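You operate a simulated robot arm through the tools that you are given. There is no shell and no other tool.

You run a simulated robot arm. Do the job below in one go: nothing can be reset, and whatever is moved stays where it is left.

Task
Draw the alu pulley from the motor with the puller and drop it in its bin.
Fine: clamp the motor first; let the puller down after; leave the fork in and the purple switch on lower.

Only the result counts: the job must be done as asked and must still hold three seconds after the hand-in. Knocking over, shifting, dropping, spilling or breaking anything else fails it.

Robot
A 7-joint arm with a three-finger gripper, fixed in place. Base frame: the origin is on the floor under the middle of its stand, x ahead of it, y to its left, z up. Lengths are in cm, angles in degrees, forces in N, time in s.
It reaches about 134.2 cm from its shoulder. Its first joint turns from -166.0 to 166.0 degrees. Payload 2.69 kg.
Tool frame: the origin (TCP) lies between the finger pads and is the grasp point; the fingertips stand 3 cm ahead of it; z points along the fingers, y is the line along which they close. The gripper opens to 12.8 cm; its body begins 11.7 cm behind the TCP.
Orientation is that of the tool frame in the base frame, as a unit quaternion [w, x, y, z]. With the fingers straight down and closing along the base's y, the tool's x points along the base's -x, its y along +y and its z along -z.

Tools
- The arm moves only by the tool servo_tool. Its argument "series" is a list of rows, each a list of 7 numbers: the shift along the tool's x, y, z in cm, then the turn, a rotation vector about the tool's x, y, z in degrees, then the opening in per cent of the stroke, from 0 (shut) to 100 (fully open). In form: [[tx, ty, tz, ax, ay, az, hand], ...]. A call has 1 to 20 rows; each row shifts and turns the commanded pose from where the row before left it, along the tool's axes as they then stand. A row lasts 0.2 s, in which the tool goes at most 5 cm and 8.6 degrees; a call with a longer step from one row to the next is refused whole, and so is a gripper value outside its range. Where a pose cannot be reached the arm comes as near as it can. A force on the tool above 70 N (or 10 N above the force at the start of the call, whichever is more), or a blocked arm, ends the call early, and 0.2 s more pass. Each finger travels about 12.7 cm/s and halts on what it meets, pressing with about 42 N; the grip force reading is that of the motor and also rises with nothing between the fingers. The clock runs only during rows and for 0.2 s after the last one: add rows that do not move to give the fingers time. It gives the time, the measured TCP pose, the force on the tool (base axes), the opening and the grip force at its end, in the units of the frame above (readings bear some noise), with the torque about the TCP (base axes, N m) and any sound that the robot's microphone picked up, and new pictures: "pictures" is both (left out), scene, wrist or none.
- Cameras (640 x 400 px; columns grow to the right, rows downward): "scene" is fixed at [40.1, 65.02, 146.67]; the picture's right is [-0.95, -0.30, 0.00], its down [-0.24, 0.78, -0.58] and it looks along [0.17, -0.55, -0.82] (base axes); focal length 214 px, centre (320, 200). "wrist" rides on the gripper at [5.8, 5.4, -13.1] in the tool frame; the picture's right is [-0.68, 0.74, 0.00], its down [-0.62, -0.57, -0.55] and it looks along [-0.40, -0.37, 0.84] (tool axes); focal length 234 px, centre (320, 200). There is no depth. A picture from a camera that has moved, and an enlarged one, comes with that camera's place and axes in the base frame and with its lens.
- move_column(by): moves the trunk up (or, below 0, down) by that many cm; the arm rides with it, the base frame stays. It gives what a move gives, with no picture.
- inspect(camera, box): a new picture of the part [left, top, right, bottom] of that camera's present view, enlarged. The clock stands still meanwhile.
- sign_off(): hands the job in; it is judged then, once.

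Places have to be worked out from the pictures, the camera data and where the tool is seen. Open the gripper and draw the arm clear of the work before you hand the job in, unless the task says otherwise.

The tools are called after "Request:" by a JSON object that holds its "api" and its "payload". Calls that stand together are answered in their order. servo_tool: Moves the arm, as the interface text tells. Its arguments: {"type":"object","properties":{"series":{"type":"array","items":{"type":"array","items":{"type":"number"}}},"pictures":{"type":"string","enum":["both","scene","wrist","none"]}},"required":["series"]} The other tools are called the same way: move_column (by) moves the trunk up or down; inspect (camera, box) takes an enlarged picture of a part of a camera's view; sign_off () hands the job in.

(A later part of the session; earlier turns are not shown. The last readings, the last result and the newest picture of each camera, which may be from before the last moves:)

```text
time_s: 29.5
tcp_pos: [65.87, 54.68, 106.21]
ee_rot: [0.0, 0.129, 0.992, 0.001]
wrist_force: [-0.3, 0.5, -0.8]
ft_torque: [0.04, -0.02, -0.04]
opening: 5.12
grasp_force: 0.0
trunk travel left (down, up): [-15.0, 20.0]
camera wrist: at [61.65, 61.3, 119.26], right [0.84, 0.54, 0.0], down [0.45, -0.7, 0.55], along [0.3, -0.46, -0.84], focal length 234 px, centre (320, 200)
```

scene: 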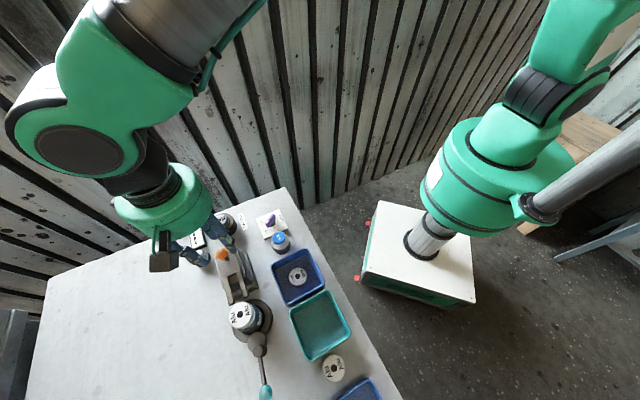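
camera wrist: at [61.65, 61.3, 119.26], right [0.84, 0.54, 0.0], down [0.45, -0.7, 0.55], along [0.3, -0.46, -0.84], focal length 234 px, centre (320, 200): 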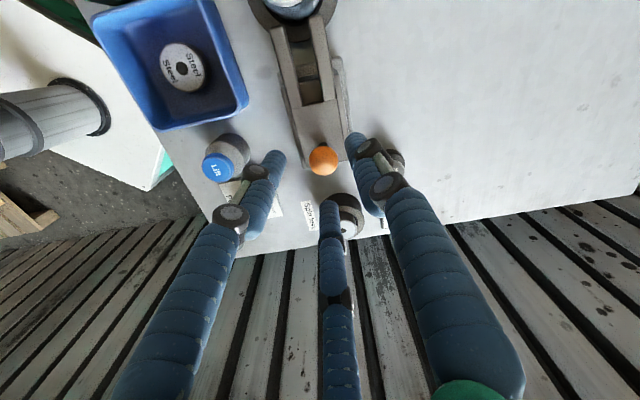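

The knob is at about [66.35, 54.6, 100.5]. I shift 0.5 cm, descend so the fingertips just reach around it, and grip it.

Request:
{"api": "servo_tool", "payload": {"series": [[-0.49, 0.03, 0, 0, 0, 0, 40], [0, 0, 2, 0, 0, 0, 40], [0, 0, 2, 0, 0, 0, 40], [0, 0, 0, 0, 0, 0, 30], [0, 0, 0, 0, 0, 0, 20], [0, 0, 0, 0, 0, 0, 15], [0, 0, 0, 0, 0, 0, 15]], "pictures": "both"}}

```text
time_s: 31.1
tcp_pos: [66.37, 54.63, 102.12]
ee_rot: [-0.001, 0.128, 0.992, 0.0]
wrist_force: [-1.0, -0.1, -2.1]
ft_torque: [0.02, -0.04, 0.01]
opening: 2.44
grasp_force: 44.8
trunk travel left (down, up): [-15.0, 20.0]
camera wrist: at [62.06, 61.17, 115.22], right [0.84, 0.54, 0.0], down [0.45, -0.7, 0.55], along [0.3, -0.46, -0.84], focal length 234 px, centre (320, 200)
```

scene: 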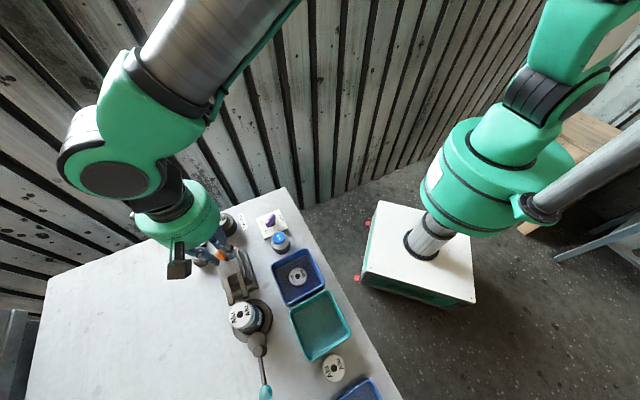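
wrist: 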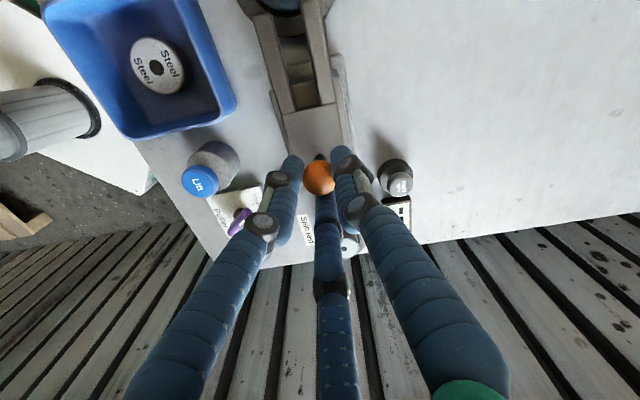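

Knob gripped with no side force. I push it along the line to the motor (135° direction), 3 cm first.

Request:
{"api": "servo_tool", "payload": {"series": [[0.6, 0.35, 0, 0, 0, 0, 15], [0.6, 0.35, 0, 0, 0, 0, 15], [0.6, 0.35, 0, 0, 0, 0, 15], [0.6, 0.35, 0, 0, 0, 0, 15]], "pictures": "wrist"}}

```text
time_s: 32.1
tcp_pos: [64.42, 56.53, 102.26]
ee_rot: [-0.001, 0.129, 0.992, 0.0]
wrist_force: [-6.1, -4.8, -3.3]
ft_torque: [-0.38, 0.02, 0.04]
opening: 2.46
grasp_force: 44.8
trunk travel left (down, up): [-15.0, 20.0]
camera wrist: at [60.11, 63.13, 115.31], right [0.84, 0.54, 0.0], down [0.45, -0.7, 0.55], along [0.29, -0.46, -0.84], focal length 234 px, centre (320, 200)
```

wrist: 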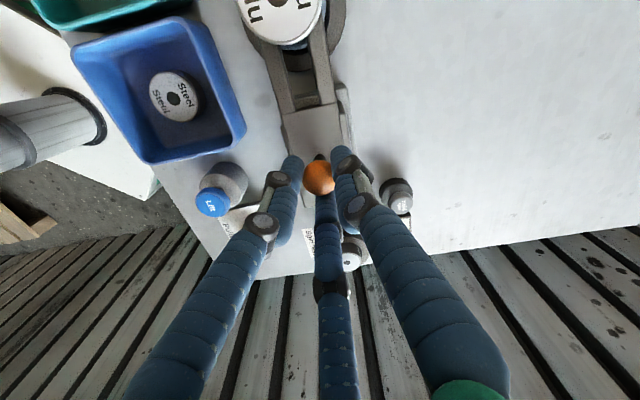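

It slides easily and the tines go under the pulley. I continue until it stops.

Request:
{"api": "servo_tool", "payload": {"series": [[0.6, 0.35, 0, 0, 0, 0, 15], [0.6, 0.35, 0, 0, 0, 0, 15], [0.6, 0.35, 0, 0, 0, 0, 15], [0.6, 0.35, 0, 0, 0, 0, 15]], "pictures": "wrist"}}

```text
time_s: 33.1
tcp_pos: [62.89, 57.91, 102.15]
ee_rot: [0.0, 0.13, 0.992, 0.001]
wrist_force: [24.4, -40.9, -4.5]
ft_torque: [-1.09, -0.55, -0.05]
opening: 2.48
grasp_force: 45.1
trunk travel left (down, up): [-15.0, 20.0]
camera wrist: at [58.58, 64.68, 115.36], right [0.84, 0.54, 0.0], down [0.45, -0.7, 0.55], along [0.3, -0.46, -0.84], focal length 234 px, centre (320, 200)
```

wrist: 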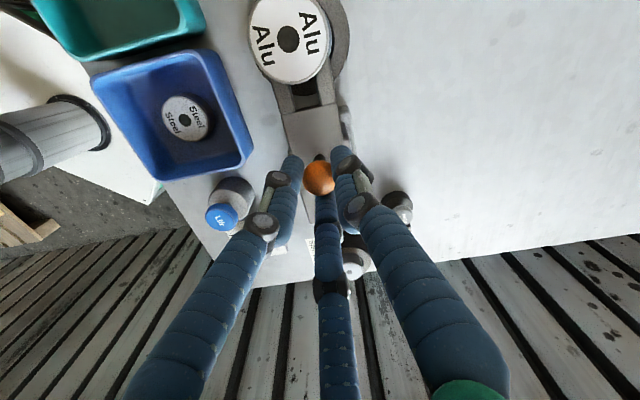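

About 4.8 cm in, with 46 N of resistance: likely the stop. I nudge once more to confirm and look closely.

Request:
{"api": "servo_tool", "payload": {"series": [[0.17, 0.1, 0, 0, 0, 0, 15], [0.09, 0.05, 0, 0, 0, 0, 15], [0, 0, 0, 0, 0, 0, 15]], "pictures": "none"}}

Request:
{"api": "inspect", "payload": {"camera": "wrist", "box": [220, 0, 380, 120]}}

Request:
{"api": "inspect", "payload": {"camera": "scene", "box": [190, 220, 310, 360]}}

```text
time_s: 33.5
tcp_pos: [63.02, 57.99, 102.14]
ee_rot: [0.001, 0.129, 0.992, -0.002]
wrist_force: [12.7, -8.4, -4.7]
ft_torque: [-0.82, -0.31, 0.04]
opening: 2.46
grasp_force: 45.2
trunk travel left (down, up): [-15.0, 20.0]
stopped in row 2: the force on the tool passed its limit at 73 N (the readings are from after the stop); the commanded pose is now the measured one
```

```text
3.33 times, centred on (300, 60) of wrist
camera zoom: at [58.59, 64.72, 115.21], right [0.84, 0.54, 0.0], down [0.45, -0.7, 0.55], along [0.29, -0.47, -0.83], focal length 781 px, centre (387, 667)
```

zoom: 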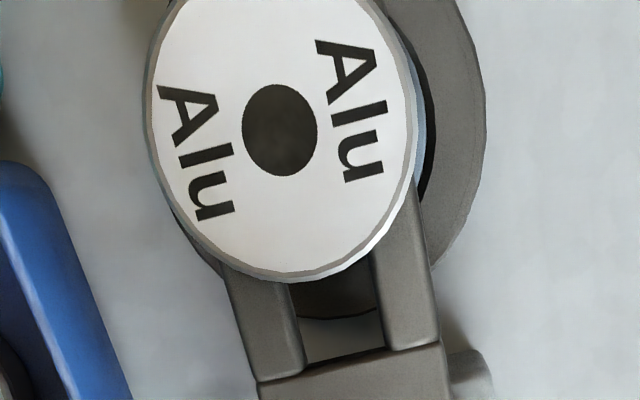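

```text
2.86 times, centred on (250, 290) of scene
camera zoom: at [40.1, 65.02, 146.67], right [-0.95, -0.3, 0.0], down [-0.24, 0.78, -0.58], along [0.17, -0.55, -0.82], focal length 613 px, centre (520, -57)
```

zoom: 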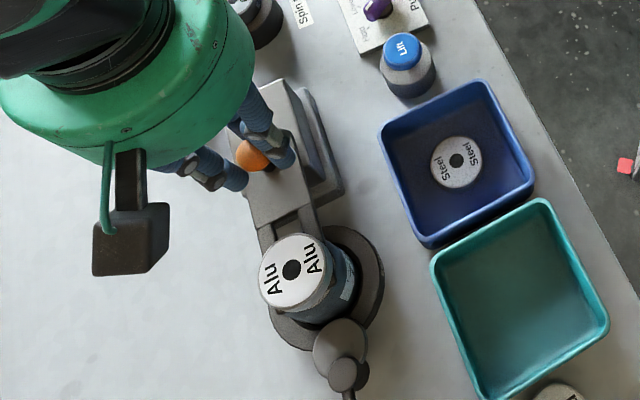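

The fork is at its stop, tines under the pulley. I release the knob and rise clear, then look at the fork and pulley again.

Request:
{"api": "servo_tool", "payload": {"series": [[0, 0, 0, 0, 0, 0, 25], [0, 0, 0, 0, 0, 0, 40], [0, 0, 0, 0, 0, 0, 40], [0, 0, -1.5, 0, 0, 0, 40], [0, 0, -3, 0, 0, 0, 40], [0, 0, -4, 0, 0, 0, 40], [0, 0, -4, 0, 0, 0, 40]], "pictures": "both"}}

Request:
{"api": "inspect", "payload": {"camera": "wrist", "box": [190, 0, 420, 180]}}

```text
time_s: 35.1
tcp_pos: [62.61, 58.27, 114.77]
ee_rot: [0.001, 0.13, 0.991, -0.001]
wrist_force: [0.2, -0.2, 0.1]
ft_torque: [0.03, -0.01, 0.0]
opening: 5.11
grasp_force: 0.1
trunk travel left (down, up): [-15.0, 20.0]
camera wrist: at [58.3, 64.9, 127.97], right [0.84, 0.54, 0.0], down [0.45, -0.7, 0.55], along [0.3, -0.46, -0.83], focal length 234 px, centre (320, 200)
```

scene: 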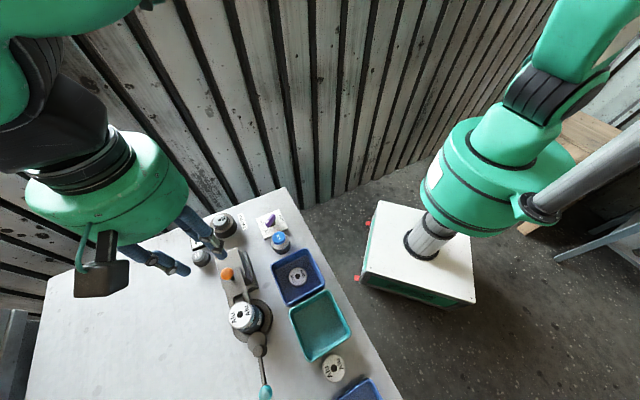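
wrist: 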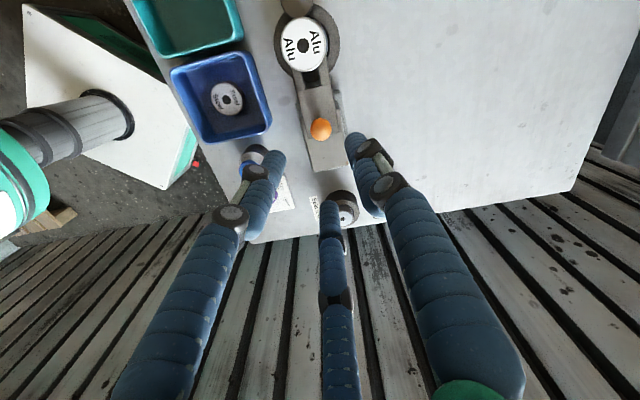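

```text
2.22 times, centred on (305, 90) of wrist
camera zoom: at [58.3, 64.9, 127.97], right [0.84, 0.54, 0.0], down [0.45, -0.7, 0.55], along [0.3, -0.46, -0.83], focal length 520 px, centre (353, 444)
```

zoom: 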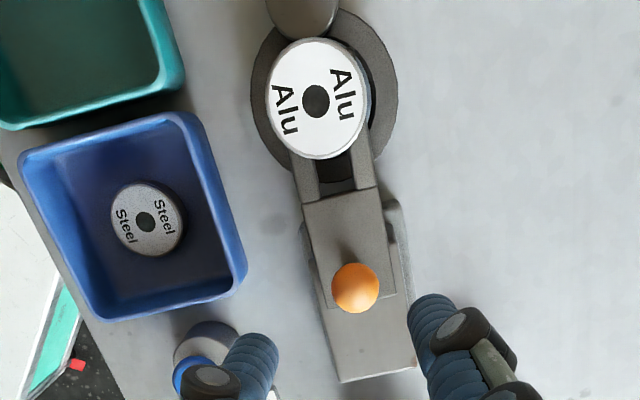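

Fork is in and stays. Next, the Lift button (about [58.1, 44.5, top 93.5]): I close the fingers and hover above it.

Request:
{"api": "servo_tool", "payload": {"series": [[0.2, -3.63, 0, 0, 0, 0, 20], [0.2, -3.63, 0, 0, 0, 0, 0], [0.2, -3.63, 0, 0, 0, 0, 0], [0.2, -3.63, 0, 0, 0, 0, 0], [0, 0, 3.6, 0, 0, 0, 0], [0, 0, 3.6, 0, 0, 0, 0], [0, 0, 3.6, 0, 0, 0, 0], [0, 0, 0, 0, 0, 0, 0]], "pictures": "both"}}

Request:
{"api": "inspect", "payload": {"camera": "wrist", "box": [220, 80, 420, 220]}}

```text
time_s: 37.0
tcp_pos: [58.33, 44.51, 103.87]
ee_rot: [0.0, 0.129, 0.992, -0.001]
wrist_force: [-0.2, -0.4, 0.2]
ft_torque: [-0.02, 0.0, 0.01]
opening: 0.2
grasp_force: 31.2
trunk travel left (down, up): [-15.0, 20.0]
camera wrist: at [53.92, 51.13, 117.0], right [0.84, 0.54, 0.0], down [0.45, -0.7, 0.55], along [0.3, -0.46, -0.83], focal length 234 px, centre (320, 200)
```

scene: 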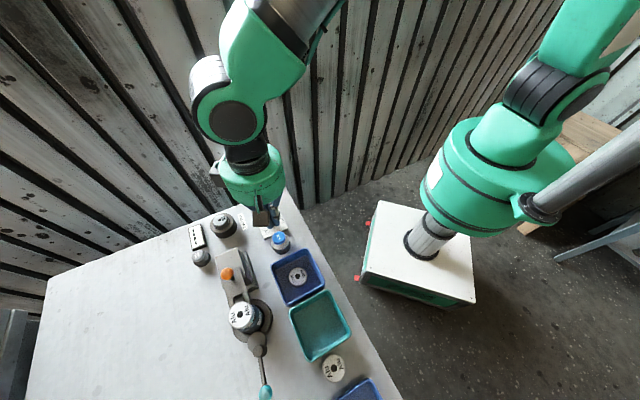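
wrist: 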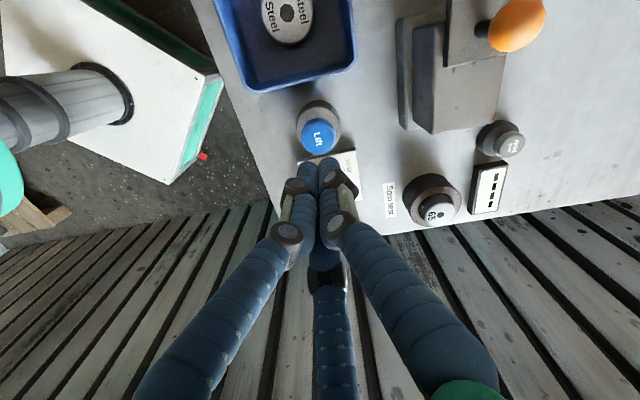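

```text
2.86 times, centred on (320, 150) of wrist
camera zoom: at [53.92, 51.13, 117.0], right [0.84, 0.54, 0.0], down [0.45, -0.7, 0.55], along [0.3, -0.46, -0.83], focal length 669 px, centre (320, 343)
```

zoom: 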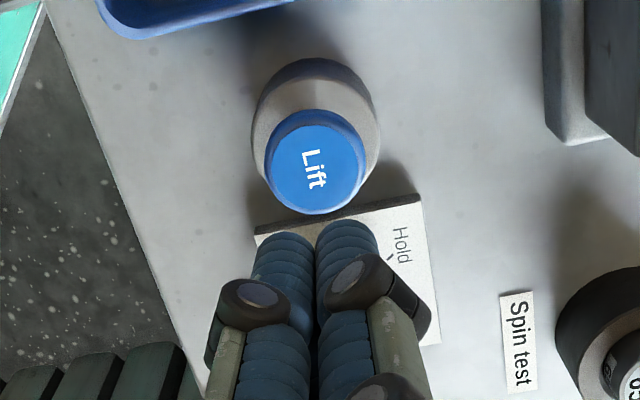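

The hand is centred over the button. I descend and then press down in small steps.

Request:
{"api": "servo_tool", "payload": {"series": [[0, 0, 2.5, 0, 0, 0, 0], [0, 0, 2.5, 0, 0, 0, 0], [0, 0, 0.7, 0, 0, 0, 0], [0, 0, 0.4, 0, 0, 0, 0], [0, 0, 0.4, 0, 0, 0, 0], [0, 0, 0.3, 0, 0, 0, 0]], "pictures": "both"}}

```text
time_s: 38.4
tcp_pos: [58.14, 44.53, 97.1]
ee_rot: [0.001, 0.129, 0.992, -0.001]
wrist_force: [0.0, 0.2, 0.1]
ft_torque: [0.03, 0.04, -0.01]
opening: 0.2
grasp_force: 31.5
trunk travel left (down, up): [-15.0, 20.0]
camera wrist: at [53.91, 51.1, 110.24], right [0.84, 0.54, 0.0], down [0.45, -0.7, 0.55], along [0.3, -0.46, -0.83], focal length 234 px, centre (320, 200)
```

scene: 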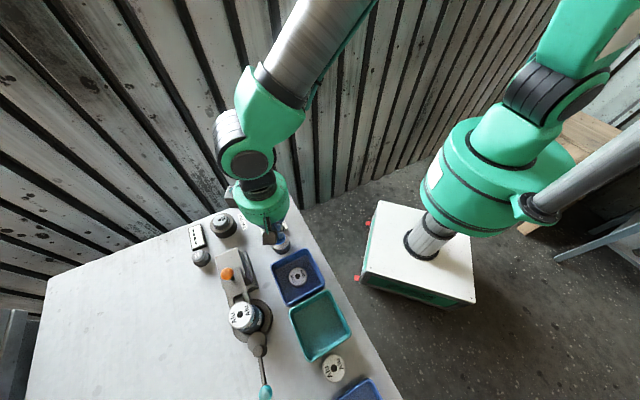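
wrist: 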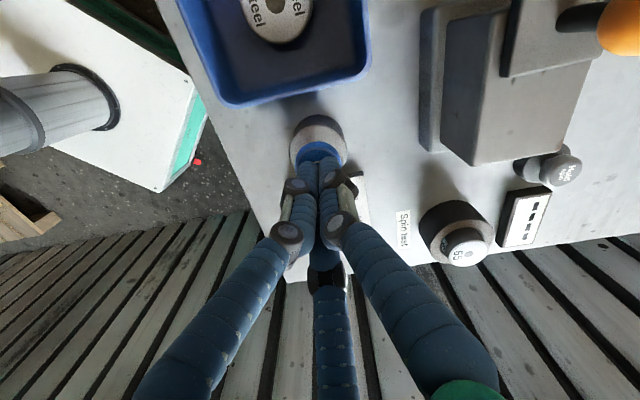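

Tips at ~94.1, no contact yet. I continue slowly.

Request:
{"api": "servo_tool", "payload": {"series": [[0, 0, 0.25, 0, 0, 0, 0], [0, 0, 0.25, 0, 0, 0, 0], [0, 0, 0.2, 0, 0, 0, 0]], "pictures": "none"}}

```text
time_s: 39.1
tcp_pos: [58.37, 44.47, 96.48]
ee_rot: [0.001, 0.13, 0.991, -0.002]
wrist_force: [-0.8, 0.1, 2.3]
ft_torque: [0.02, 0.03, -0.02]
opening: 0.59
grasp_force: 31.8
trunk travel left (down, up): [-15.0, 20.0]
```

Contact begins at TCP z≈96.5. I press on, watching force and the fork.

Request:
{"api": "servo_tool", "payload": {"series": [[0, 0, 0.2, 0, 0, 0, 0], [0, 0, 0.2, 0, 0, 0, 0], [0, 0, 0.2, 0, 0, 0, 0]], "pictures": "scene"}}

Request:
{"api": "inspect", "payload": {"camera": "scene", "box": [190, 220, 310, 360]}}

```text
time_s: 40.0
tcp_pos: [58.21, 44.3, 95.9]
ee_rot: [0.002, 0.13, 0.992, -0.001]
wrist_force: [1.1, -0.3, 5.2]
ft_torque: [0.06, -0.05, 0.02]
opening: 0.58
grasp_force: 31.4
trunk travel left (down, up): [-15.0, 20.0]
heard: click
```

scene: 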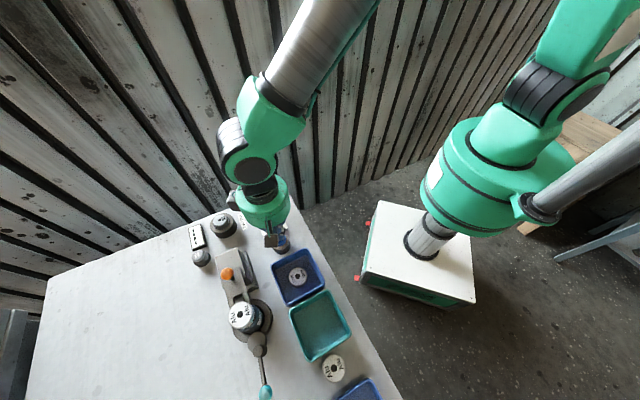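

```text
2.86 times, centred on (250, 290) of scene
camera zoom: at [40.1, 65.02, 146.67], right [-0.95, -0.3, 0.0], down [-0.24, 0.78, -0.58], along [0.17, -0.55, -0.82], focal length 613 px, centre (520, -57)
```

zoom: 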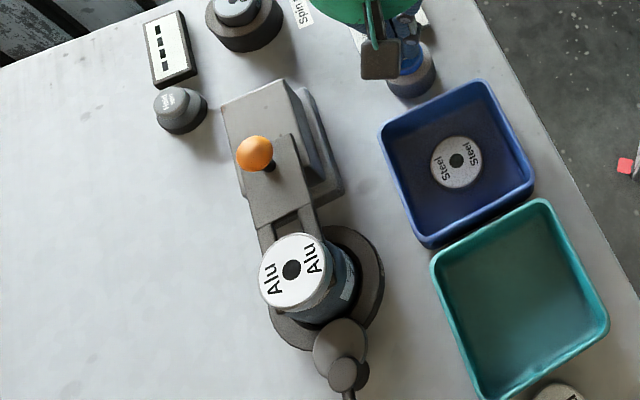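

A click: the button is down. I hold it for a moment and watch whether the fork rises.

Request:
{"api": "servo_tool", "payload": {"series": [[0, 0, 0, 0, 0, 0, 0], [0, 0, 0, 0, 0, 0, 0], [0, 0, 0, 0, 0, 0, 0], [0, 0, 0, 0, 0, 0, 0], [0, 0, 0, 0, 0, 0, 0]], "pictures": "wrist"}}

Request:
{"api": "inspect", "payload": {"camera": "scene", "box": [190, 220, 310, 360]}}

```text
time_s: 41.1
tcp_pos: [58.21, 44.53, 95.9]
ee_rot: [0.001, 0.129, 0.992, -0.001]
wrist_force: [1.6, 1.9, 6.2]
ft_torque: [0.06, 0.01, 0.0]
opening: 0.62
grasp_force: 31.8
trunk travel left (down, up): [-15.0, 20.0]
camera wrist: at [53.85, 51.09, 108.99], right [0.84, 0.54, 0.0], down [0.45, -0.7, 0.55], along [0.3, -0.46, -0.83], focal length 234 px, centre (320, 200)
```

wrist: 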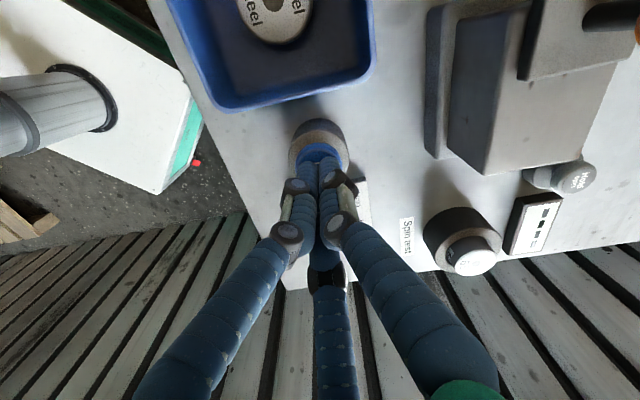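

```text
2.86 times, centred on (250, 290) of scene
camera zoom: at [40.1, 65.02, 146.67], right [-0.95, -0.3, 0.0], down [-0.24, 0.78, -0.58], along [0.17, -0.55, -0.82], focal length 613 px, centre (520, -57)
```

zoom: 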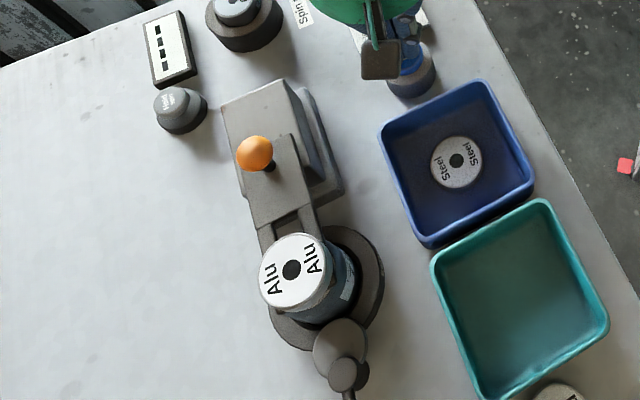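

No rise visible yet. I press further to the bottom of the button's travel.

Request:
{"api": "servo_tool", "payload": {"series": [[0, 0, 0.2, 0, 0, 0, 0], [0, 0, 0.2, 0, 0, 0, 0], [0, 0, 0.2, 0, 0, 0, 0], [0, 0, 0, 0, 0, 0, 0]], "pictures": "wrist"}}

Request:
{"api": "inspect", "payload": {"camera": "scene", "box": [190, 220, 310, 360]}}

```text
time_s: 42.1
tcp_pos: [58.21, 44.43, 95.42]
ee_rot: [0.002, 0.129, 0.992, 0.0]
wrist_force: [-2.8, -1.4, 22.3]
ft_torque: [-0.04, 0.11, 0.0]
opening: 0.62
grasp_force: 31.4
trunk travel left (down, up): [-15.0, 20.0]
camera wrist: at [53.82, 51.07, 108.53], right [0.84, 0.54, 0.0], down [0.45, -0.7, 0.55], along [0.3, -0.46, -0.83], focal length 234 px, centre (320, 200)
```

wrist: 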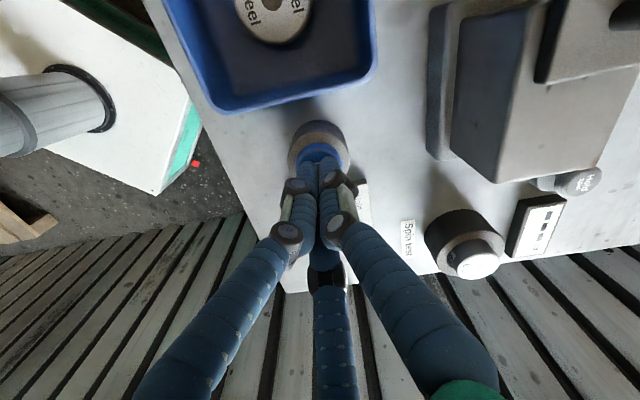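

```text
2.86 times, centred on (250, 290) of scene
camera zoom: at [40.1, 65.02, 146.67], right [-0.95, -0.3, 0.0], down [-0.24, 0.78, -0.58], along [0.17, -0.55, -0.82], focal length 613 px, centre (520, -57)
```

zoom: 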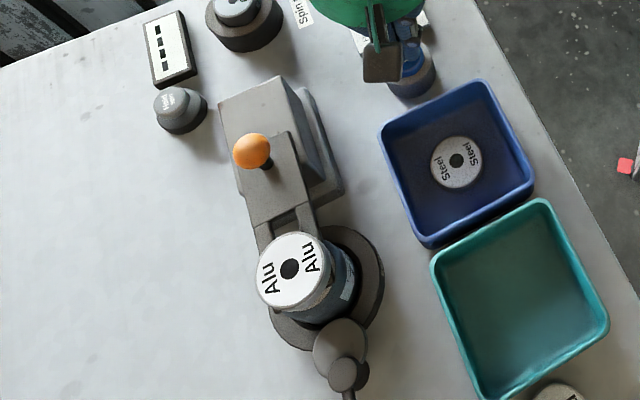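

The fork and pulley have begun to rise slightly (both shifted in the picture). I keep the button pressed and watch.

Request:
{"api": "servo_tool", "payload": {"series": [[0, 0, 0, 0, 0, 0, 0], [0, 0, 0, 0, 0, 0, 0], [0, 0, 0, 0, 0, 0, 0], [0, 0, 0, 0, 0, 0, 0], [0, 0, 0, 0, 0, 0, 0], [0, 0, 0, 0, 0, 0, 0], [0, 0, 0, 0, 0, 0, 0], [0, 0, 0, 0, 0, 0, 0]], "pictures": "none"}}

Request:
{"api": "inspect", "payload": {"camera": "scene", "box": [190, 220, 310, 360]}}

```text
time_s: 44.0
tcp_pos: [58.28, 44.49, 95.34]
ee_rot: [0.001, 0.13, 0.991, -0.001]
wrist_force: [2.6, 3.2, 25.9]
ft_torque: [0.13, 0.01, 0.03]
opening: 0.6
grasp_force: 31.6
trunk travel left (down, up): [-15.0, 20.0]
```

```text
2.86 times, centred on (250, 290) of scene
camera zoom: at [40.1, 65.02, 146.67], right [-0.95, -0.3, 0.0], down [-0.24, 0.78, -0.58], along [0.17, -0.55, -0.82], focal length 613 px, centre (520, -57)
```

zoom: 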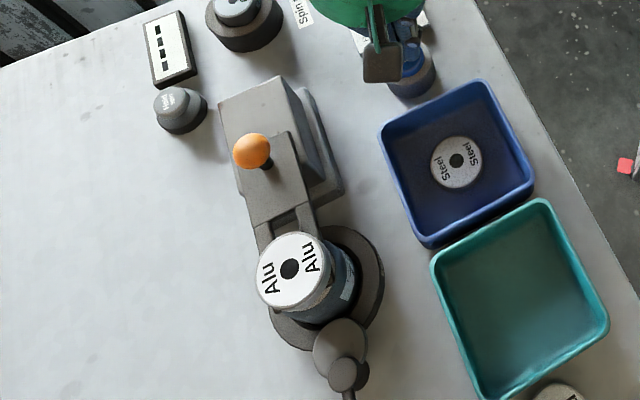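

It moved one small step and stopped. I release the button (rise 1.5 cm), check the fork holds, then press again.

Request:
{"api": "servo_tool", "payload": {"series": [[0, 0, -0.5, 0, 0, 0, 0], [0, 0, -0.5, 0, 0, 0, 0], [0, 0, -0.7, 0, 0, 0, 0], [0, 0, 0, 0, 0, 0, 0], [0, 0, 0, 0, 0, 0, 0]], "pictures": "none"}}

Request:
{"api": "inspect", "payload": {"camera": "scene", "box": [190, 220, 310, 360]}}

```text
time_s: 45.1
tcp_pos: [58.16, 44.43, 97.08]
ee_rot: [0.001, 0.13, 0.992, -0.001]
wrist_force: [-0.1, 0.9, -0.4]
ft_torque: [0.0, -0.05, 0.02]
opening: 0.59
grasp_force: 31.6
trunk travel left (down, up): [-15.0, 20.0]
```

```text
2.86 times, centred on (250, 290) of scene
camera zoom: at [40.1, 65.02, 146.67], right [-0.95, -0.3, 0.0], down [-0.24, 0.78, -0.58], along [0.17, -0.55, -0.82], focal length 613 px, centre (520, -57)
```

zoom: 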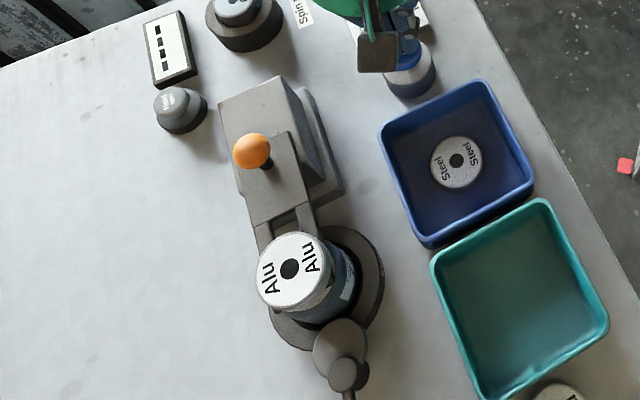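

It holds after release, so each full press pumps the puller one step. I do another full press cycle.

Request:
{"api": "servo_tool", "payload": {"series": [[0, 0, 0.6, 0, 0, 0, 0], [0, 0, 0.6, 0, 0, 0, 0], [0, 0, 0.5, 0, 0, 0, 0], [0, 0, 0.1, 0, 0, 0, 0], [0, 0, 0, 0, 0, 0, 0], [0, 0, -0.6, 0, 0, 0, 0], [0, 0, -0.6, 0, 0, 0, 0], [0, 0, -0.6, 0, 0, 0, 0], [0, 0, 0, 0, 0, 0, 0]], "pictures": "none"}}

Request:
{"api": "inspect", "payload": {"camera": "scene", "box": [190, 220, 310, 360]}}

```text
time_s: 47.1
tcp_pos: [58.07, 44.41, 96.96]
ee_rot: [0.001, 0.129, 0.992, -0.002]
wrist_force: [-0.3, 0.8, 0.3]
ft_torque: [0.0, 0.0, -0.02]
opening: 0.18
grasp_force: 31.5
trunk travel left (down, up): [-15.0, 20.0]
heard: click
```

```text
2.86 times, centred on (250, 290) of scene
camera zoom: at [40.1, 65.02, 146.67], right [-0.95, -0.3, 0.0], down [-0.24, 0.78, -0.58], along [0.17, -0.55, -0.82], focal length 613 px, centre (520, -57)
```

zoom: 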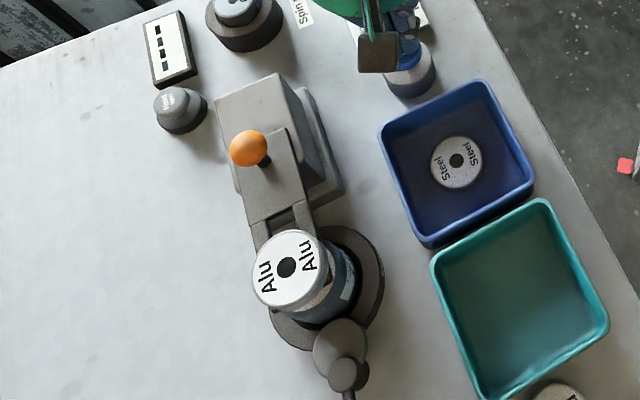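

That raised it another step. I repeat: two more press cycles.

Request:
{"api": "servo_tool", "payload": {"series": [[0, 0, 0.6, 0, 0, 0, 0], [0, 0, 0.6, 0, 0, 0, 0], [0, 0, 0.5, 0, 0, 0, 0], [0, 0, 0.1, 0, 0, 0, 0], [0, 0, 0, 0, 0, 0, 0], [0, 0, -0.6, 0, 0, 0, 0], [0, 0, -0.6, 0, 0, 0, 0], [0, 0, -0.6, 0, 0, 0, 0], [0, 0, 0, 0, 0, 0, 0], [0, 0, 0.6, 0, 0, 0, 0], [0, 0, 0.6, 0, 0, 0, 0], [0, 0, 0.5, 0, 0, 0, 0], [0, 0, 0.1, 0, 0, 0, 0], [0, 0, 0, 0, 0, 0, 0], [0, 0, -0.6, 0, 0, 0, 0], [0, 0, -0.6, 0, 0, 0, 0], [0, 0, -0.6, 0, 0, 0, 0], [0, 0, 0, 0, 0, 0, 0]], "pictures": "none"}}

Request:
{"api": "inspect", "payload": {"camera": "scene", "box": [190, 220, 310, 360]}}

```text
time_s: 51.0
tcp_pos: [58.22, 44.45, 96.9]
ee_rot: [0.001, 0.129, 0.992, 0.0]
wrist_force: [0.1, -0.1, 0.4]
ft_torque: [0.04, -0.01, 0.0]
opening: 0.22
grasp_force: 31.1
trunk travel left (down, up): [-15.0, 20.0]
heard: click, click
```

```text
2.86 times, centred on (250, 290) of scene
camera zoom: at [40.1, 65.02, 146.67], right [-0.95, -0.3, 0.0], down [-0.24, 0.78, -0.58], along [0.17, -0.55, -0.82], focal length 613 px, centre (520, -57)
```

zoom: 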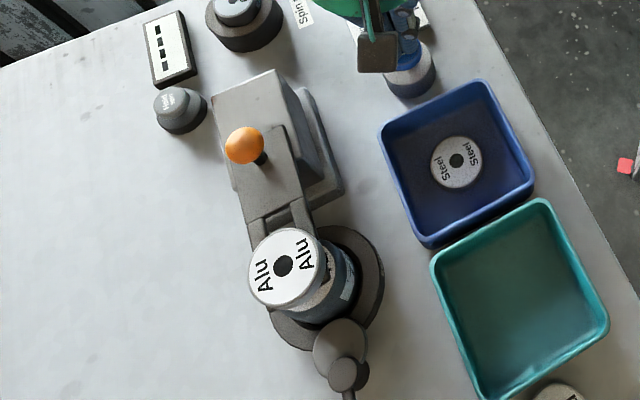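

Still rising. Two more presses.

Request:
{"api": "servo_tool", "payload": {"series": [[0, 0, 0.6, 0, 0, 0, 0], [0, 0, 0.6, 0, 0, 0, 0], [0, 0, 0.5, 0, 0, 0, 0], [0, 0, 0.1, 0, 0, 0, 0], [0, 0, 0, 0, 0, 0, 0], [0, 0, -0.6, 0, 0, 0, 0], [0, 0, -0.6, 0, 0, 0, 0], [0, 0, -0.6, 0, 0, 0, 0], [0, 0, 0, 0, 0, 0, 0], [0, 0, 0.6, 0, 0, 0, 0], [0, 0, 0.6, 0, 0, 0, 0], [0, 0, 0.5, 0, 0, 0, 0], [0, 0, 0.1, 0, 0, 0, 0], [0, 0, 0, 0, 0, 0, 0], [0, 0, -0.6, 0, 0, 0, 0], [0, 0, -0.6, 0, 0, 0, 0], [0, 0, -0.6, 0, 0, 0, 0], [0, 0, 0, 0, 0, 0, 0]], "pictures": "none"}}

Request:
{"api": "inspect", "payload": {"camera": "scene", "box": [190, 220, 310, 360]}}

```text
time_s: 54.8
tcp_pos: [58.24, 44.41, 96.83]
ee_rot: [0.0, 0.129, 0.992, -0.001]
wrist_force: [0.1, -0.3, 0.8]
ft_torque: [0.0, 0.02, 0.01]
opening: 0.62
grasp_force: 30.9
trunk travel left (down, up): [-15.0, 20.0]
heard: click, click
```

```text
2.86 times, centred on (250, 290) of scene
camera zoom: at [40.1, 65.02, 146.67], right [-0.95, -0.3, 0.0], down [-0.24, 0.78, -0.58], along [0.17, -0.55, -0.82], focal length 613 px, centre (520, -57)
```

zoom: 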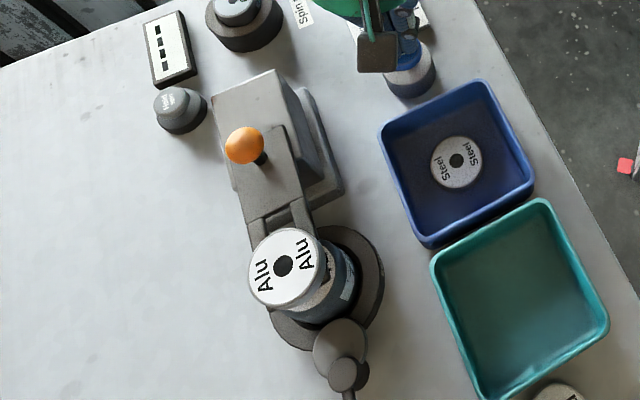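

It has reached the top of its stroke (last two presses gave no more). I rise, move above the pulley with the hand turned so the fork lies between two fingers, and look.

Request:
{"api": "servo_tool", "payload": {"series": [[0, 0, -4, 0, 0, 0, 0], [0, 0, -4, 0, 0, 0, 0], [0, 0, -4, 0, 0, 0, 30], [0, 0, -4, 0, 0, 0, 60], [1.27, 3.76, 0, 0, 0, 0, 60], [1.27, 3.76, 0, 0, 0, 0, 60], [1.27, 3.76, 0, 0, 0, 0, 60], [1.27, 3.76, 0, 0, 0, 0, 60], [1.27, 3.76, 0, 0, 0, 0, 60], [0, 0, 0, 0, 0, -7.5, 60], [0, 0, 0, 0, 0, -7.5, 60], [0, 0, 0, 0, 0, -7.5, 60], [0, 0, 0, 0, 0, -7.5, 60], [0, 0, 0, 0, 0, -7.5, 60], [0, 0, 0, 0, 0, -7.5, 60], [0, 0, 0, 0, 0, -7.5, 60], [0, 0, 0, 0, 0, -7.5, 60], [0, 0, 0, 0, 0, 0, 60]], "pictures": "both"}}

Request:
{"api": "inspect", "payload": {"camera": "wrist", "box": [180, 70, 460, 250]}}

```text
time_s: 58.5
tcp_pos: [56.9, 64.23, 113.0]
ee_rot: [0.001, -0.384, 0.924, -0.001]
wrist_force: [0.0, 0.0, -0.4]
ft_torque: [0.0, 0.02, -0.02]
opening: 7.69
grasp_force: 0.1
trunk travel left (down, up): [-15.0, 20.0]
camera wrist: at [48.9, 63.89, 126.04], right [-0.05, 1.0, 0.0], down [0.83, 0.04, 0.55], along [0.55, 0.02, -0.84], focal length 234 px, centre (320, 200)
```

scene: 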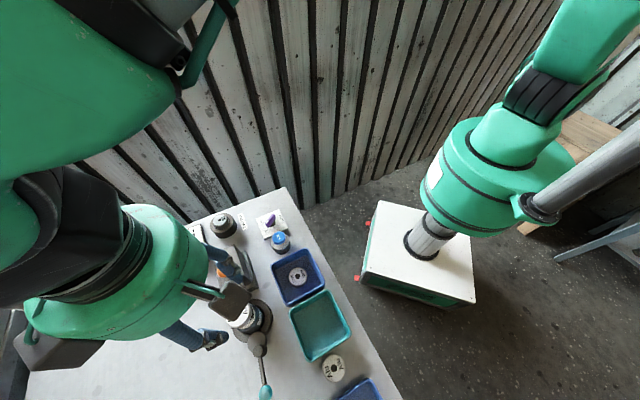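
wrist: 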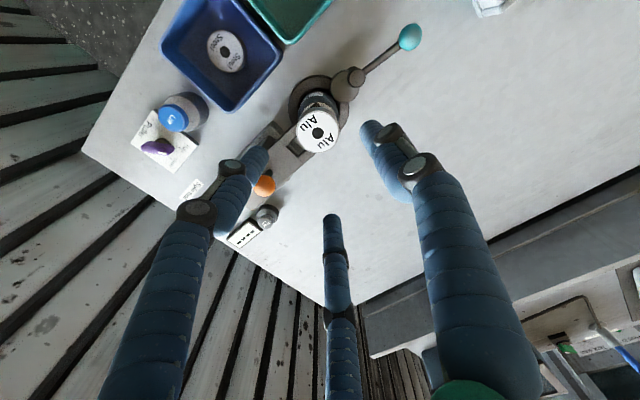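

```text
2.22 times, centred on (320, 160) of wrist
camera zoom: at [48.9, 63.89, 126.04], right [-0.05, 1.0, 0.0], down [0.83, 0.04, 0.55], along [0.55, 0.02, -0.84], focal length 520 px, centre (320, 289)
```

zoom: 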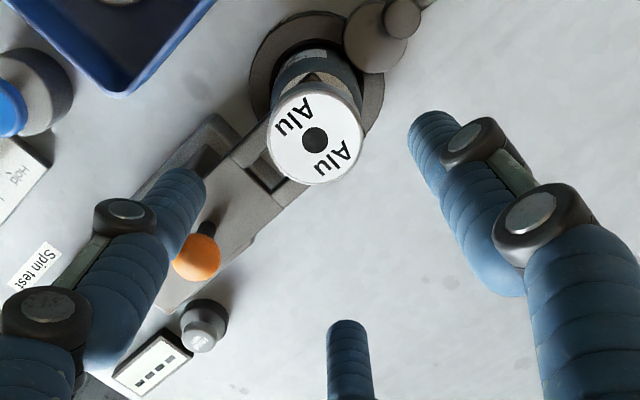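

The pulley's top is now at about z≈100.7 (lifted ~2 cm), at [56.85, 64.0]. I lower to TCP z=106 with the hand at 60 % and check alignment before grasping.

Request:
{"api": "servo_tool", "payload": {"series": [[0.14, -0.14, 2.5, 0, 0, 0, 60], [0, 0, 2.5, 0, 0, 0, 60], [0, 0, 2, 0, 0, 0, 60], [0, 0, 0, 0, 0, 0, 60]], "pictures": "both"}}

Request:
{"api": "inspect", "payload": {"camera": "wrist", "box": [200, 60, 440, 240]}}

```text
time_s: 59.5
tcp_pos: [56.96, 64.19, 105.86]
ee_rot: [0.0, -0.384, 0.923, -0.001]
wrist_force: [0.6, 0.4, 0.2]
ft_torque: [-0.02, 0.01, 0.01]
opening: 7.69
grasp_force: 0.0
trunk travel left (down, up): [-15.0, 20.0]
camera wrist: at [48.93, 63.71, 119.0], right [-0.04, 1.0, 0.0], down [0.83, 0.04, 0.55], along [0.55, 0.02, -0.83], focal length 234 px, centre (320, 200)
```

scene: 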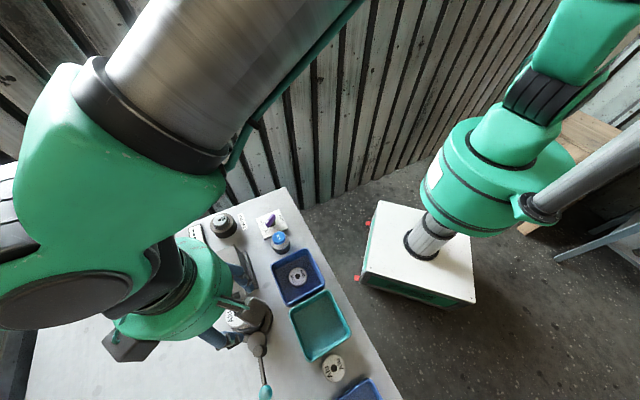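
wrist: 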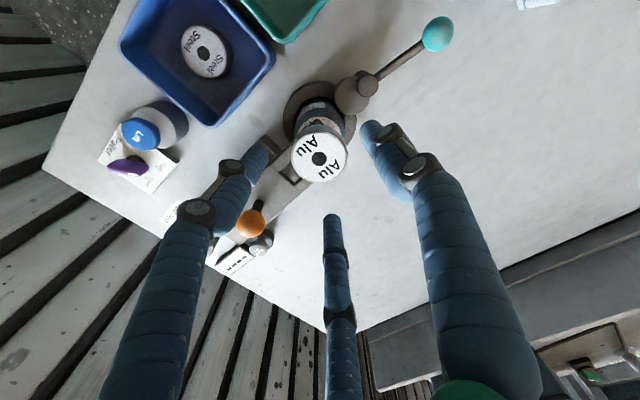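

```text
2.22 times, centred on (320, 150) of wrist
camera zoom: at [48.93, 63.71, 119.0], right [-0.04, 1.0, 0.0], down [0.83, 0.04, 0.55], along [0.55, 0.02, -0.83], focal length 520 px, centre (320, 311)
```

zoom: 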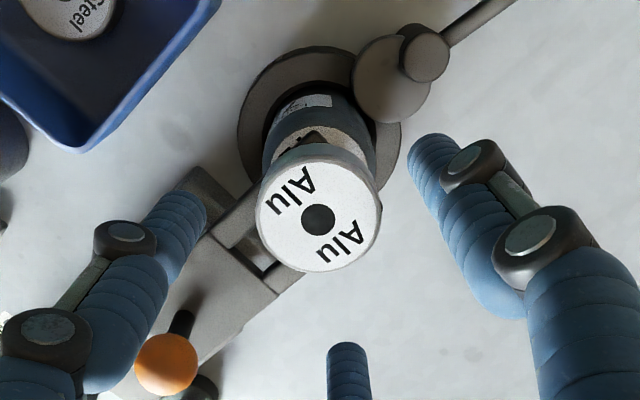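

Pulley centre re-measured at [56.85, 63.9], top 100.8, diameter ≈4.6 cm. I centre, descend to TCP z≈101.5 and close on it.

Request:
{"api": "servo_tool", "payload": {"series": [[0.25, -0.1, 0, 0, 0, 0, 60], [0, 0, 1.5, 0, 0, 0, 60], [0, 0, 1.5, 0, 0, 0, 60], [0, 0, 1.4, 0, 0, 0, 60], [0, 0, 0, 0, 0, 0, 60], [0, 0, 0, 0, 0, 0, 50], [0, 0, 0, 0, 0, 0, 42], [0, 0, 0, 0, 0, 0, 35], [0, 0, 0, 0, 0, 0, 30], [0, 0, 0, 0, 0, 0, 30]], "pictures": "both"}}

Request:
{"api": "inspect", "payload": {"camera": "wrist", "box": [200, 60, 440, 260]}}

```text
time_s: 61.8
tcp_pos: [56.98, 63.95, 101.57]
ee_rot: [0.002, -0.383, 0.924, -0.002]
wrist_force: [20.1, 11.7, 3.2]
ft_torque: [0.3, -0.66, 0.24]
opening: 5.39
grasp_force: 12.0
trunk travel left (down, up): [-15.0, 20.0]
camera wrist: at [48.89, 63.52, 114.67], right [-0.04, 1.0, 0.0], down [0.83, 0.04, 0.55], along [0.55, 0.02, -0.83], focal length 234 px, centre (320, 200)
```

scene: 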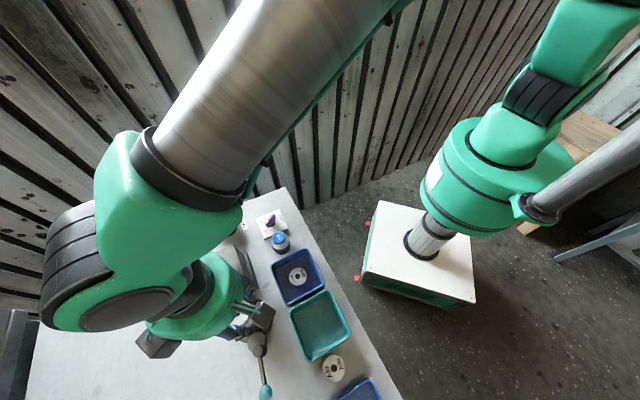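
wrist: 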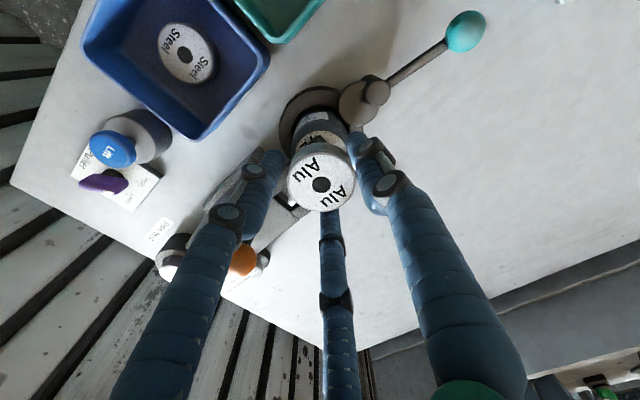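

```text
2.00 times, centred on (320, 160) of wrist
camera zoom: at [48.89, 63.52, 114.67], right [-0.04, 1.0, 0.0], down [0.83, 0.04, 0.55], along [0.55, 0.02, -0.83], focal length 468 px, centre (320, 280)
```

zoom: 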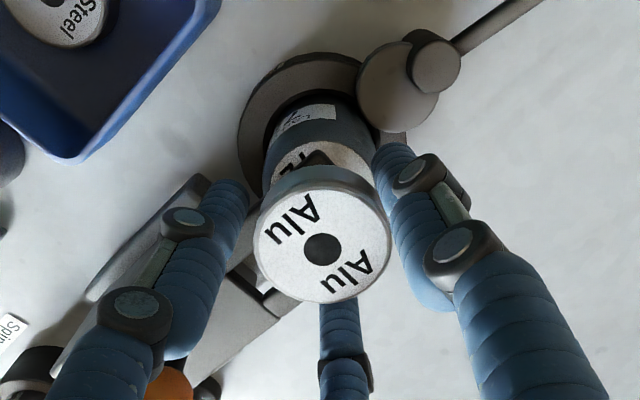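

The finger on one side met the fork (opening stopped at 5.4 with a side force), so the tips are a bit too low. I open, rise 0.7 cm and close again.

Request:
{"api": "servo_tool", "payload": {"series": [[0, 0, 0, 0, 0, 0, 50], [0, 0, 0, 0, 0, 0, 60], [0, 0, -0.7, 0, 0, 0, 60], [0, 0, 0, 0, 0, 0, 60], [0, 0, 0, 0, 0, 0, 50], [0, 0, 0, 0, 0, 0, 42], [0, 0, 0, 0, 0, 0, 36], [0, 0, 0, 0, 0, 0, 34], [0, 0, 0, 0, 0, 0, 34]], "pictures": "wrist"}}

Request:
{"api": "inspect", "payload": {"camera": "wrist", "box": [200, 60, 440, 260]}}

```text
time_s: 63.8
tcp_pos: [56.71, 63.78, 102.29]
ee_rot: [0.001, -0.383, 0.924, -0.002]
wrist_force: [1.0, -0.2, 0.1]
ft_torque: [0.01, 0.01, 0.0]
opening: 4.63
grasp_force: 42.3
trunk travel left (down, up): [-15.0, 20.0]
camera wrist: at [48.75, 63.44, 115.31], right [-0.04, 1.0, 0.0], down [0.83, 0.04, 0.55], along [0.55, 0.02, -0.84], focal length 234 px, centre (320, 200)
```

wrist: 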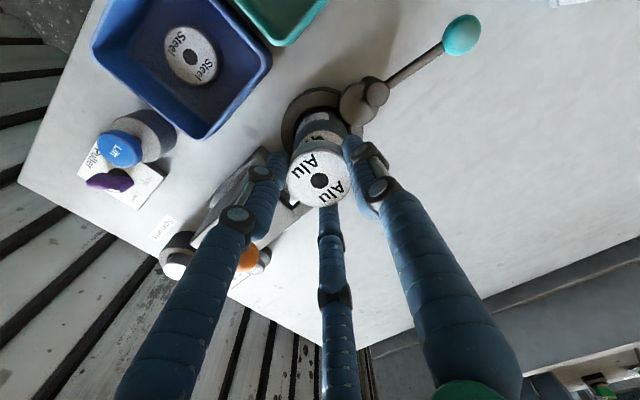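

```text
2.00 times, centred on (320, 160) of wrist
camera zoom: at [48.75, 63.44, 115.31], right [-0.04, 1.0, 0.0], down [0.83, 0.04, 0.55], along [0.55, 0.02, -0.84], focal length 468 px, centre (320, 280)
```

zoom: 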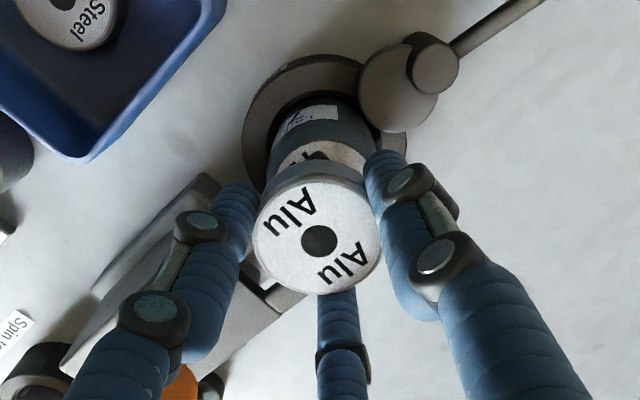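

Now gripped on the pulley (4.63 cm, balanced forces). I lift slowly, watching the force in case it still sits on the shaft.

Request:
{"api": "servo_tool", "payload": {"series": [[0, 0, 0, 0, 0, 0, 25], [0, 0, -0.4, 0, 0, 0, 25], [0, 0, -0.4, 0, 0, 0, 25], [0, 0, -0.4, 0, 0, 0, 25]], "pictures": "wrist"}}

Request:
{"api": "inspect", "payload": {"camera": "wrist", "box": [200, 60, 440, 260]}}

```text
time_s: 64.8
tcp_pos: [56.89, 63.73, 103.37]
ee_rot: [0.001, -0.383, 0.924, -0.002]
wrist_force: [-0.3, 0.4, -0.8]
ft_torque: [0.03, 0.01, 0.0]
opening: 4.62
grasp_force: 41.2
trunk travel left (down, up): [-15.0, 20.0]
camera wrist: at [48.79, 63.4, 116.54], right [-0.04, 1.0, 0.0], down [0.83, 0.04, 0.55], along [0.55, 0.02, -0.84], focal length 234 px, centre (320, 200)
```

wrist: 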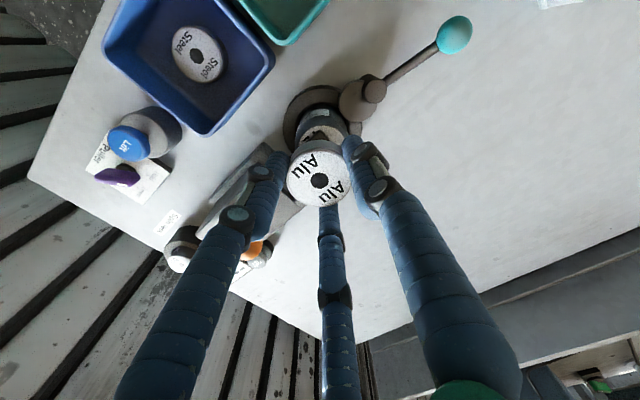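

```text
2.00 times, centred on (320, 160) of wrist
camera zoom: at [48.79, 63.4, 116.54], right [-0.04, 1.0, 0.0], down [0.83, 0.04, 0.55], along [0.55, 0.02, -0.84], focal length 468 px, centre (320, 280)
```

zoom: 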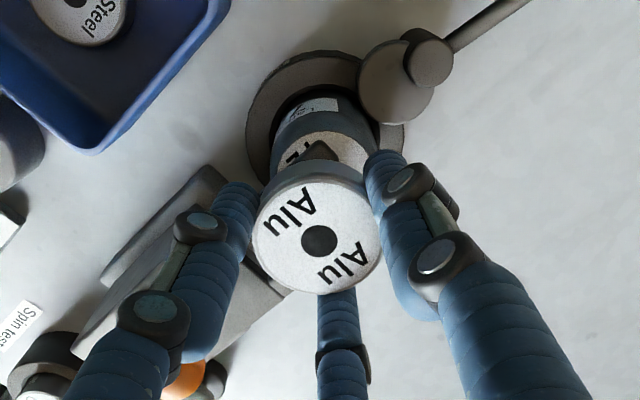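

The pulley comes along freely with the hand. I lift it to z≈113 and carry it over the teal Alu bin (centre about [41.4, 60.2]).

Request:
{"api": "servo_tool", "payload": {"series": [[0, 0, -1, 0, 0, 0, 25], [0, 0, -2, 0, 0, 0, 25], [0, 0, -2.5, 0, 0, 0, 25], [0, 0, -2.5, 0, 0, 0, 25], [0, 0, -1.5, 0, 0, 0, 25], [1.3, 0.8, 0, 0, 0, 0, 25], [2.2, 1.4, 0, 0, 0, 0, 25], [2.5, 1.6, 0, 0, 0, 0, 25], [2.5, 1.6, 0, 0, 0, 0, 25], [2.4, 1.5, 0, 0, 0, 0, 25], [1.6, 1.0, 0, 0, 0, 0, 25], [0.9, 0.6, 0, 0, 0, 0, 25], [0, 0, 0, 0, 0, 0, 25]], "pictures": "both"}}

```text
time_s: 67.5
tcp_pos: [41.25, 60.37, 112.8]
ee_rot: [0.001, -0.384, 0.923, -0.002]
wrist_force: [-0.4, -0.1, -0.4]
ft_torque: [0.02, -0.05, 0.03]
opening: 4.61
grasp_force: 41.8
trunk travel left (down, up): [-15.0, 20.0]
camera wrist: at [33.31, 59.93, 125.97], right [-0.04, 1.0, 0.0], down [0.83, 0.04, 0.55], along [0.55, 0.02, -0.84], focal length 234 px, centre (320, 200)
```

scene: 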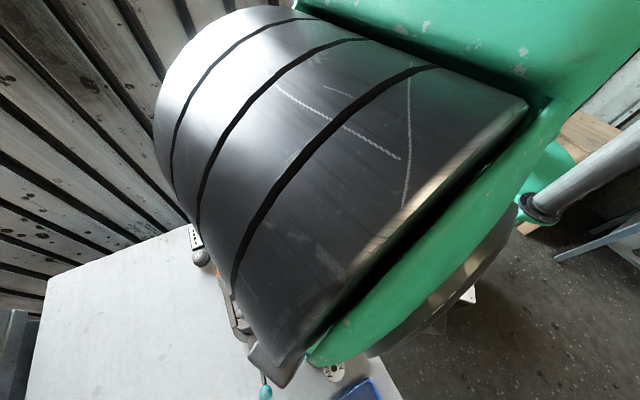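
wrist: 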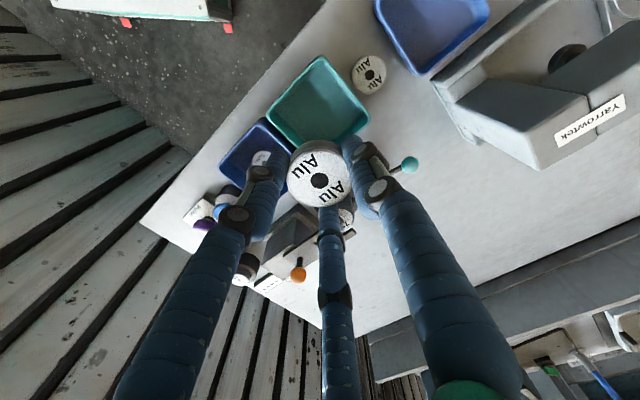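

I zoom in on the bin under the hand to refine its centre before lowering.

Request:
{"api": "inspect", "payload": {"camera": "wrist", "box": [240, 40, 400, 200]}}

```text
2.50 times, centred on (320, 120) of wrist
camera zoom: at [33.31, 59.93, 125.97], right [-0.04, 1.0, 0.0], down [0.83, 0.04, 0.55], along [0.55, 0.02, -0.84], focal length 585 px, centre (320, 400)
```

zoom: 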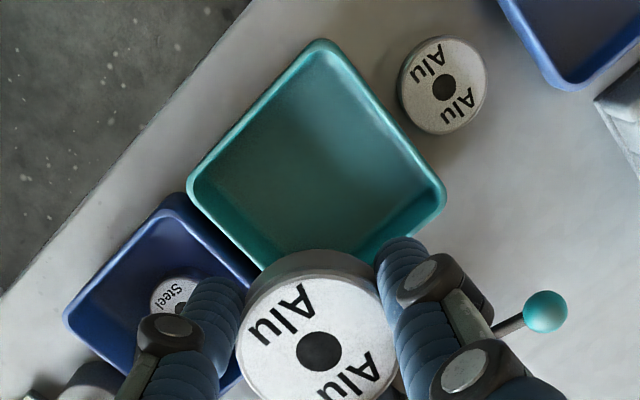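

The bin's centre works out at about [41.9, 60.0]. I correct the position and lower to z≈100 for a check.

Request:
{"api": "servo_tool", "payload": {"series": [[-0.18, -0.6, 0, 0, 0, 0, 25], [0, 0, 2, 0, 0, 0, 25], [0, 0, 3, 0, 0, 0, 25], [0, 0, 3, 0, 0, 0, 25], [0, 0, 2.5, 0, 0, 0, 25], [0, 0, 1.5, 0, 0, 0, 25], [0, 0, 0, 0, 0, 0, 25]], "pictures": "wrist"}}

Request:
{"api": "inspect", "payload": {"camera": "wrist", "box": [220, 60, 420, 240]}}

```text
time_s: 69.2
tcp_pos: [41.79, 60.05, 100.89]
ee_rot: [0.001, -0.383, 0.924, -0.002]
wrist_force: [-0.7, -0.5, -1.3]
ft_torque: [-0.02, 0.02, -0.01]
opening: 4.62
grasp_force: 41.9
trunk travel left (down, up): [-15.0, 20.0]
camera wrist: at [33.87, 59.71, 113.97], right [-0.04, 1.0, 0.0], down [0.83, 0.04, 0.55], along [0.55, 0.02, -0.84], focal length 234 px, centre (320, 200)
```

wrist: 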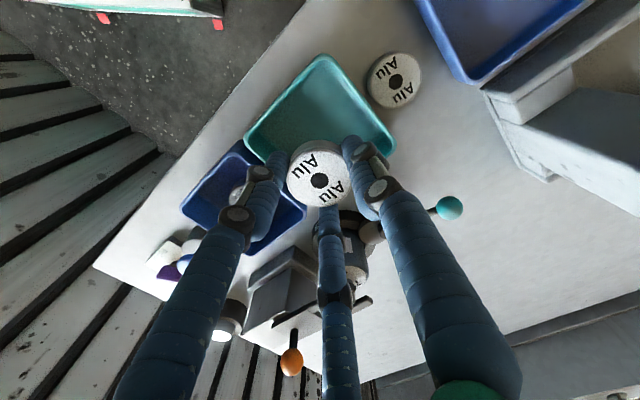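

```text
2.22 times, centred on (320, 150) of wrist
camera zoom: at [33.87, 59.71, 113.97], right [-0.04, 1.0, 0.0], down [0.83, 0.04, 0.55], along [0.55, 0.02, -0.84], focal length 520 px, centre (320, 311)
```

zoom: 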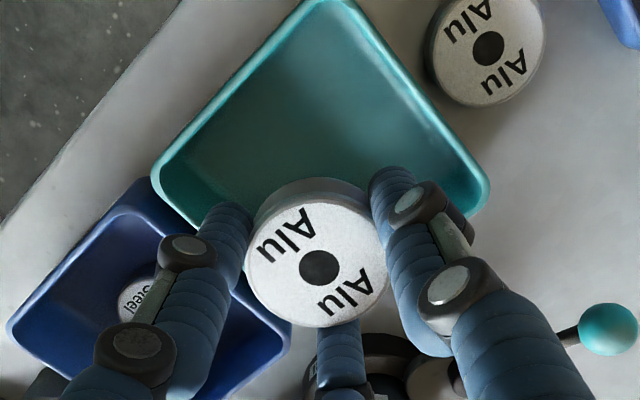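

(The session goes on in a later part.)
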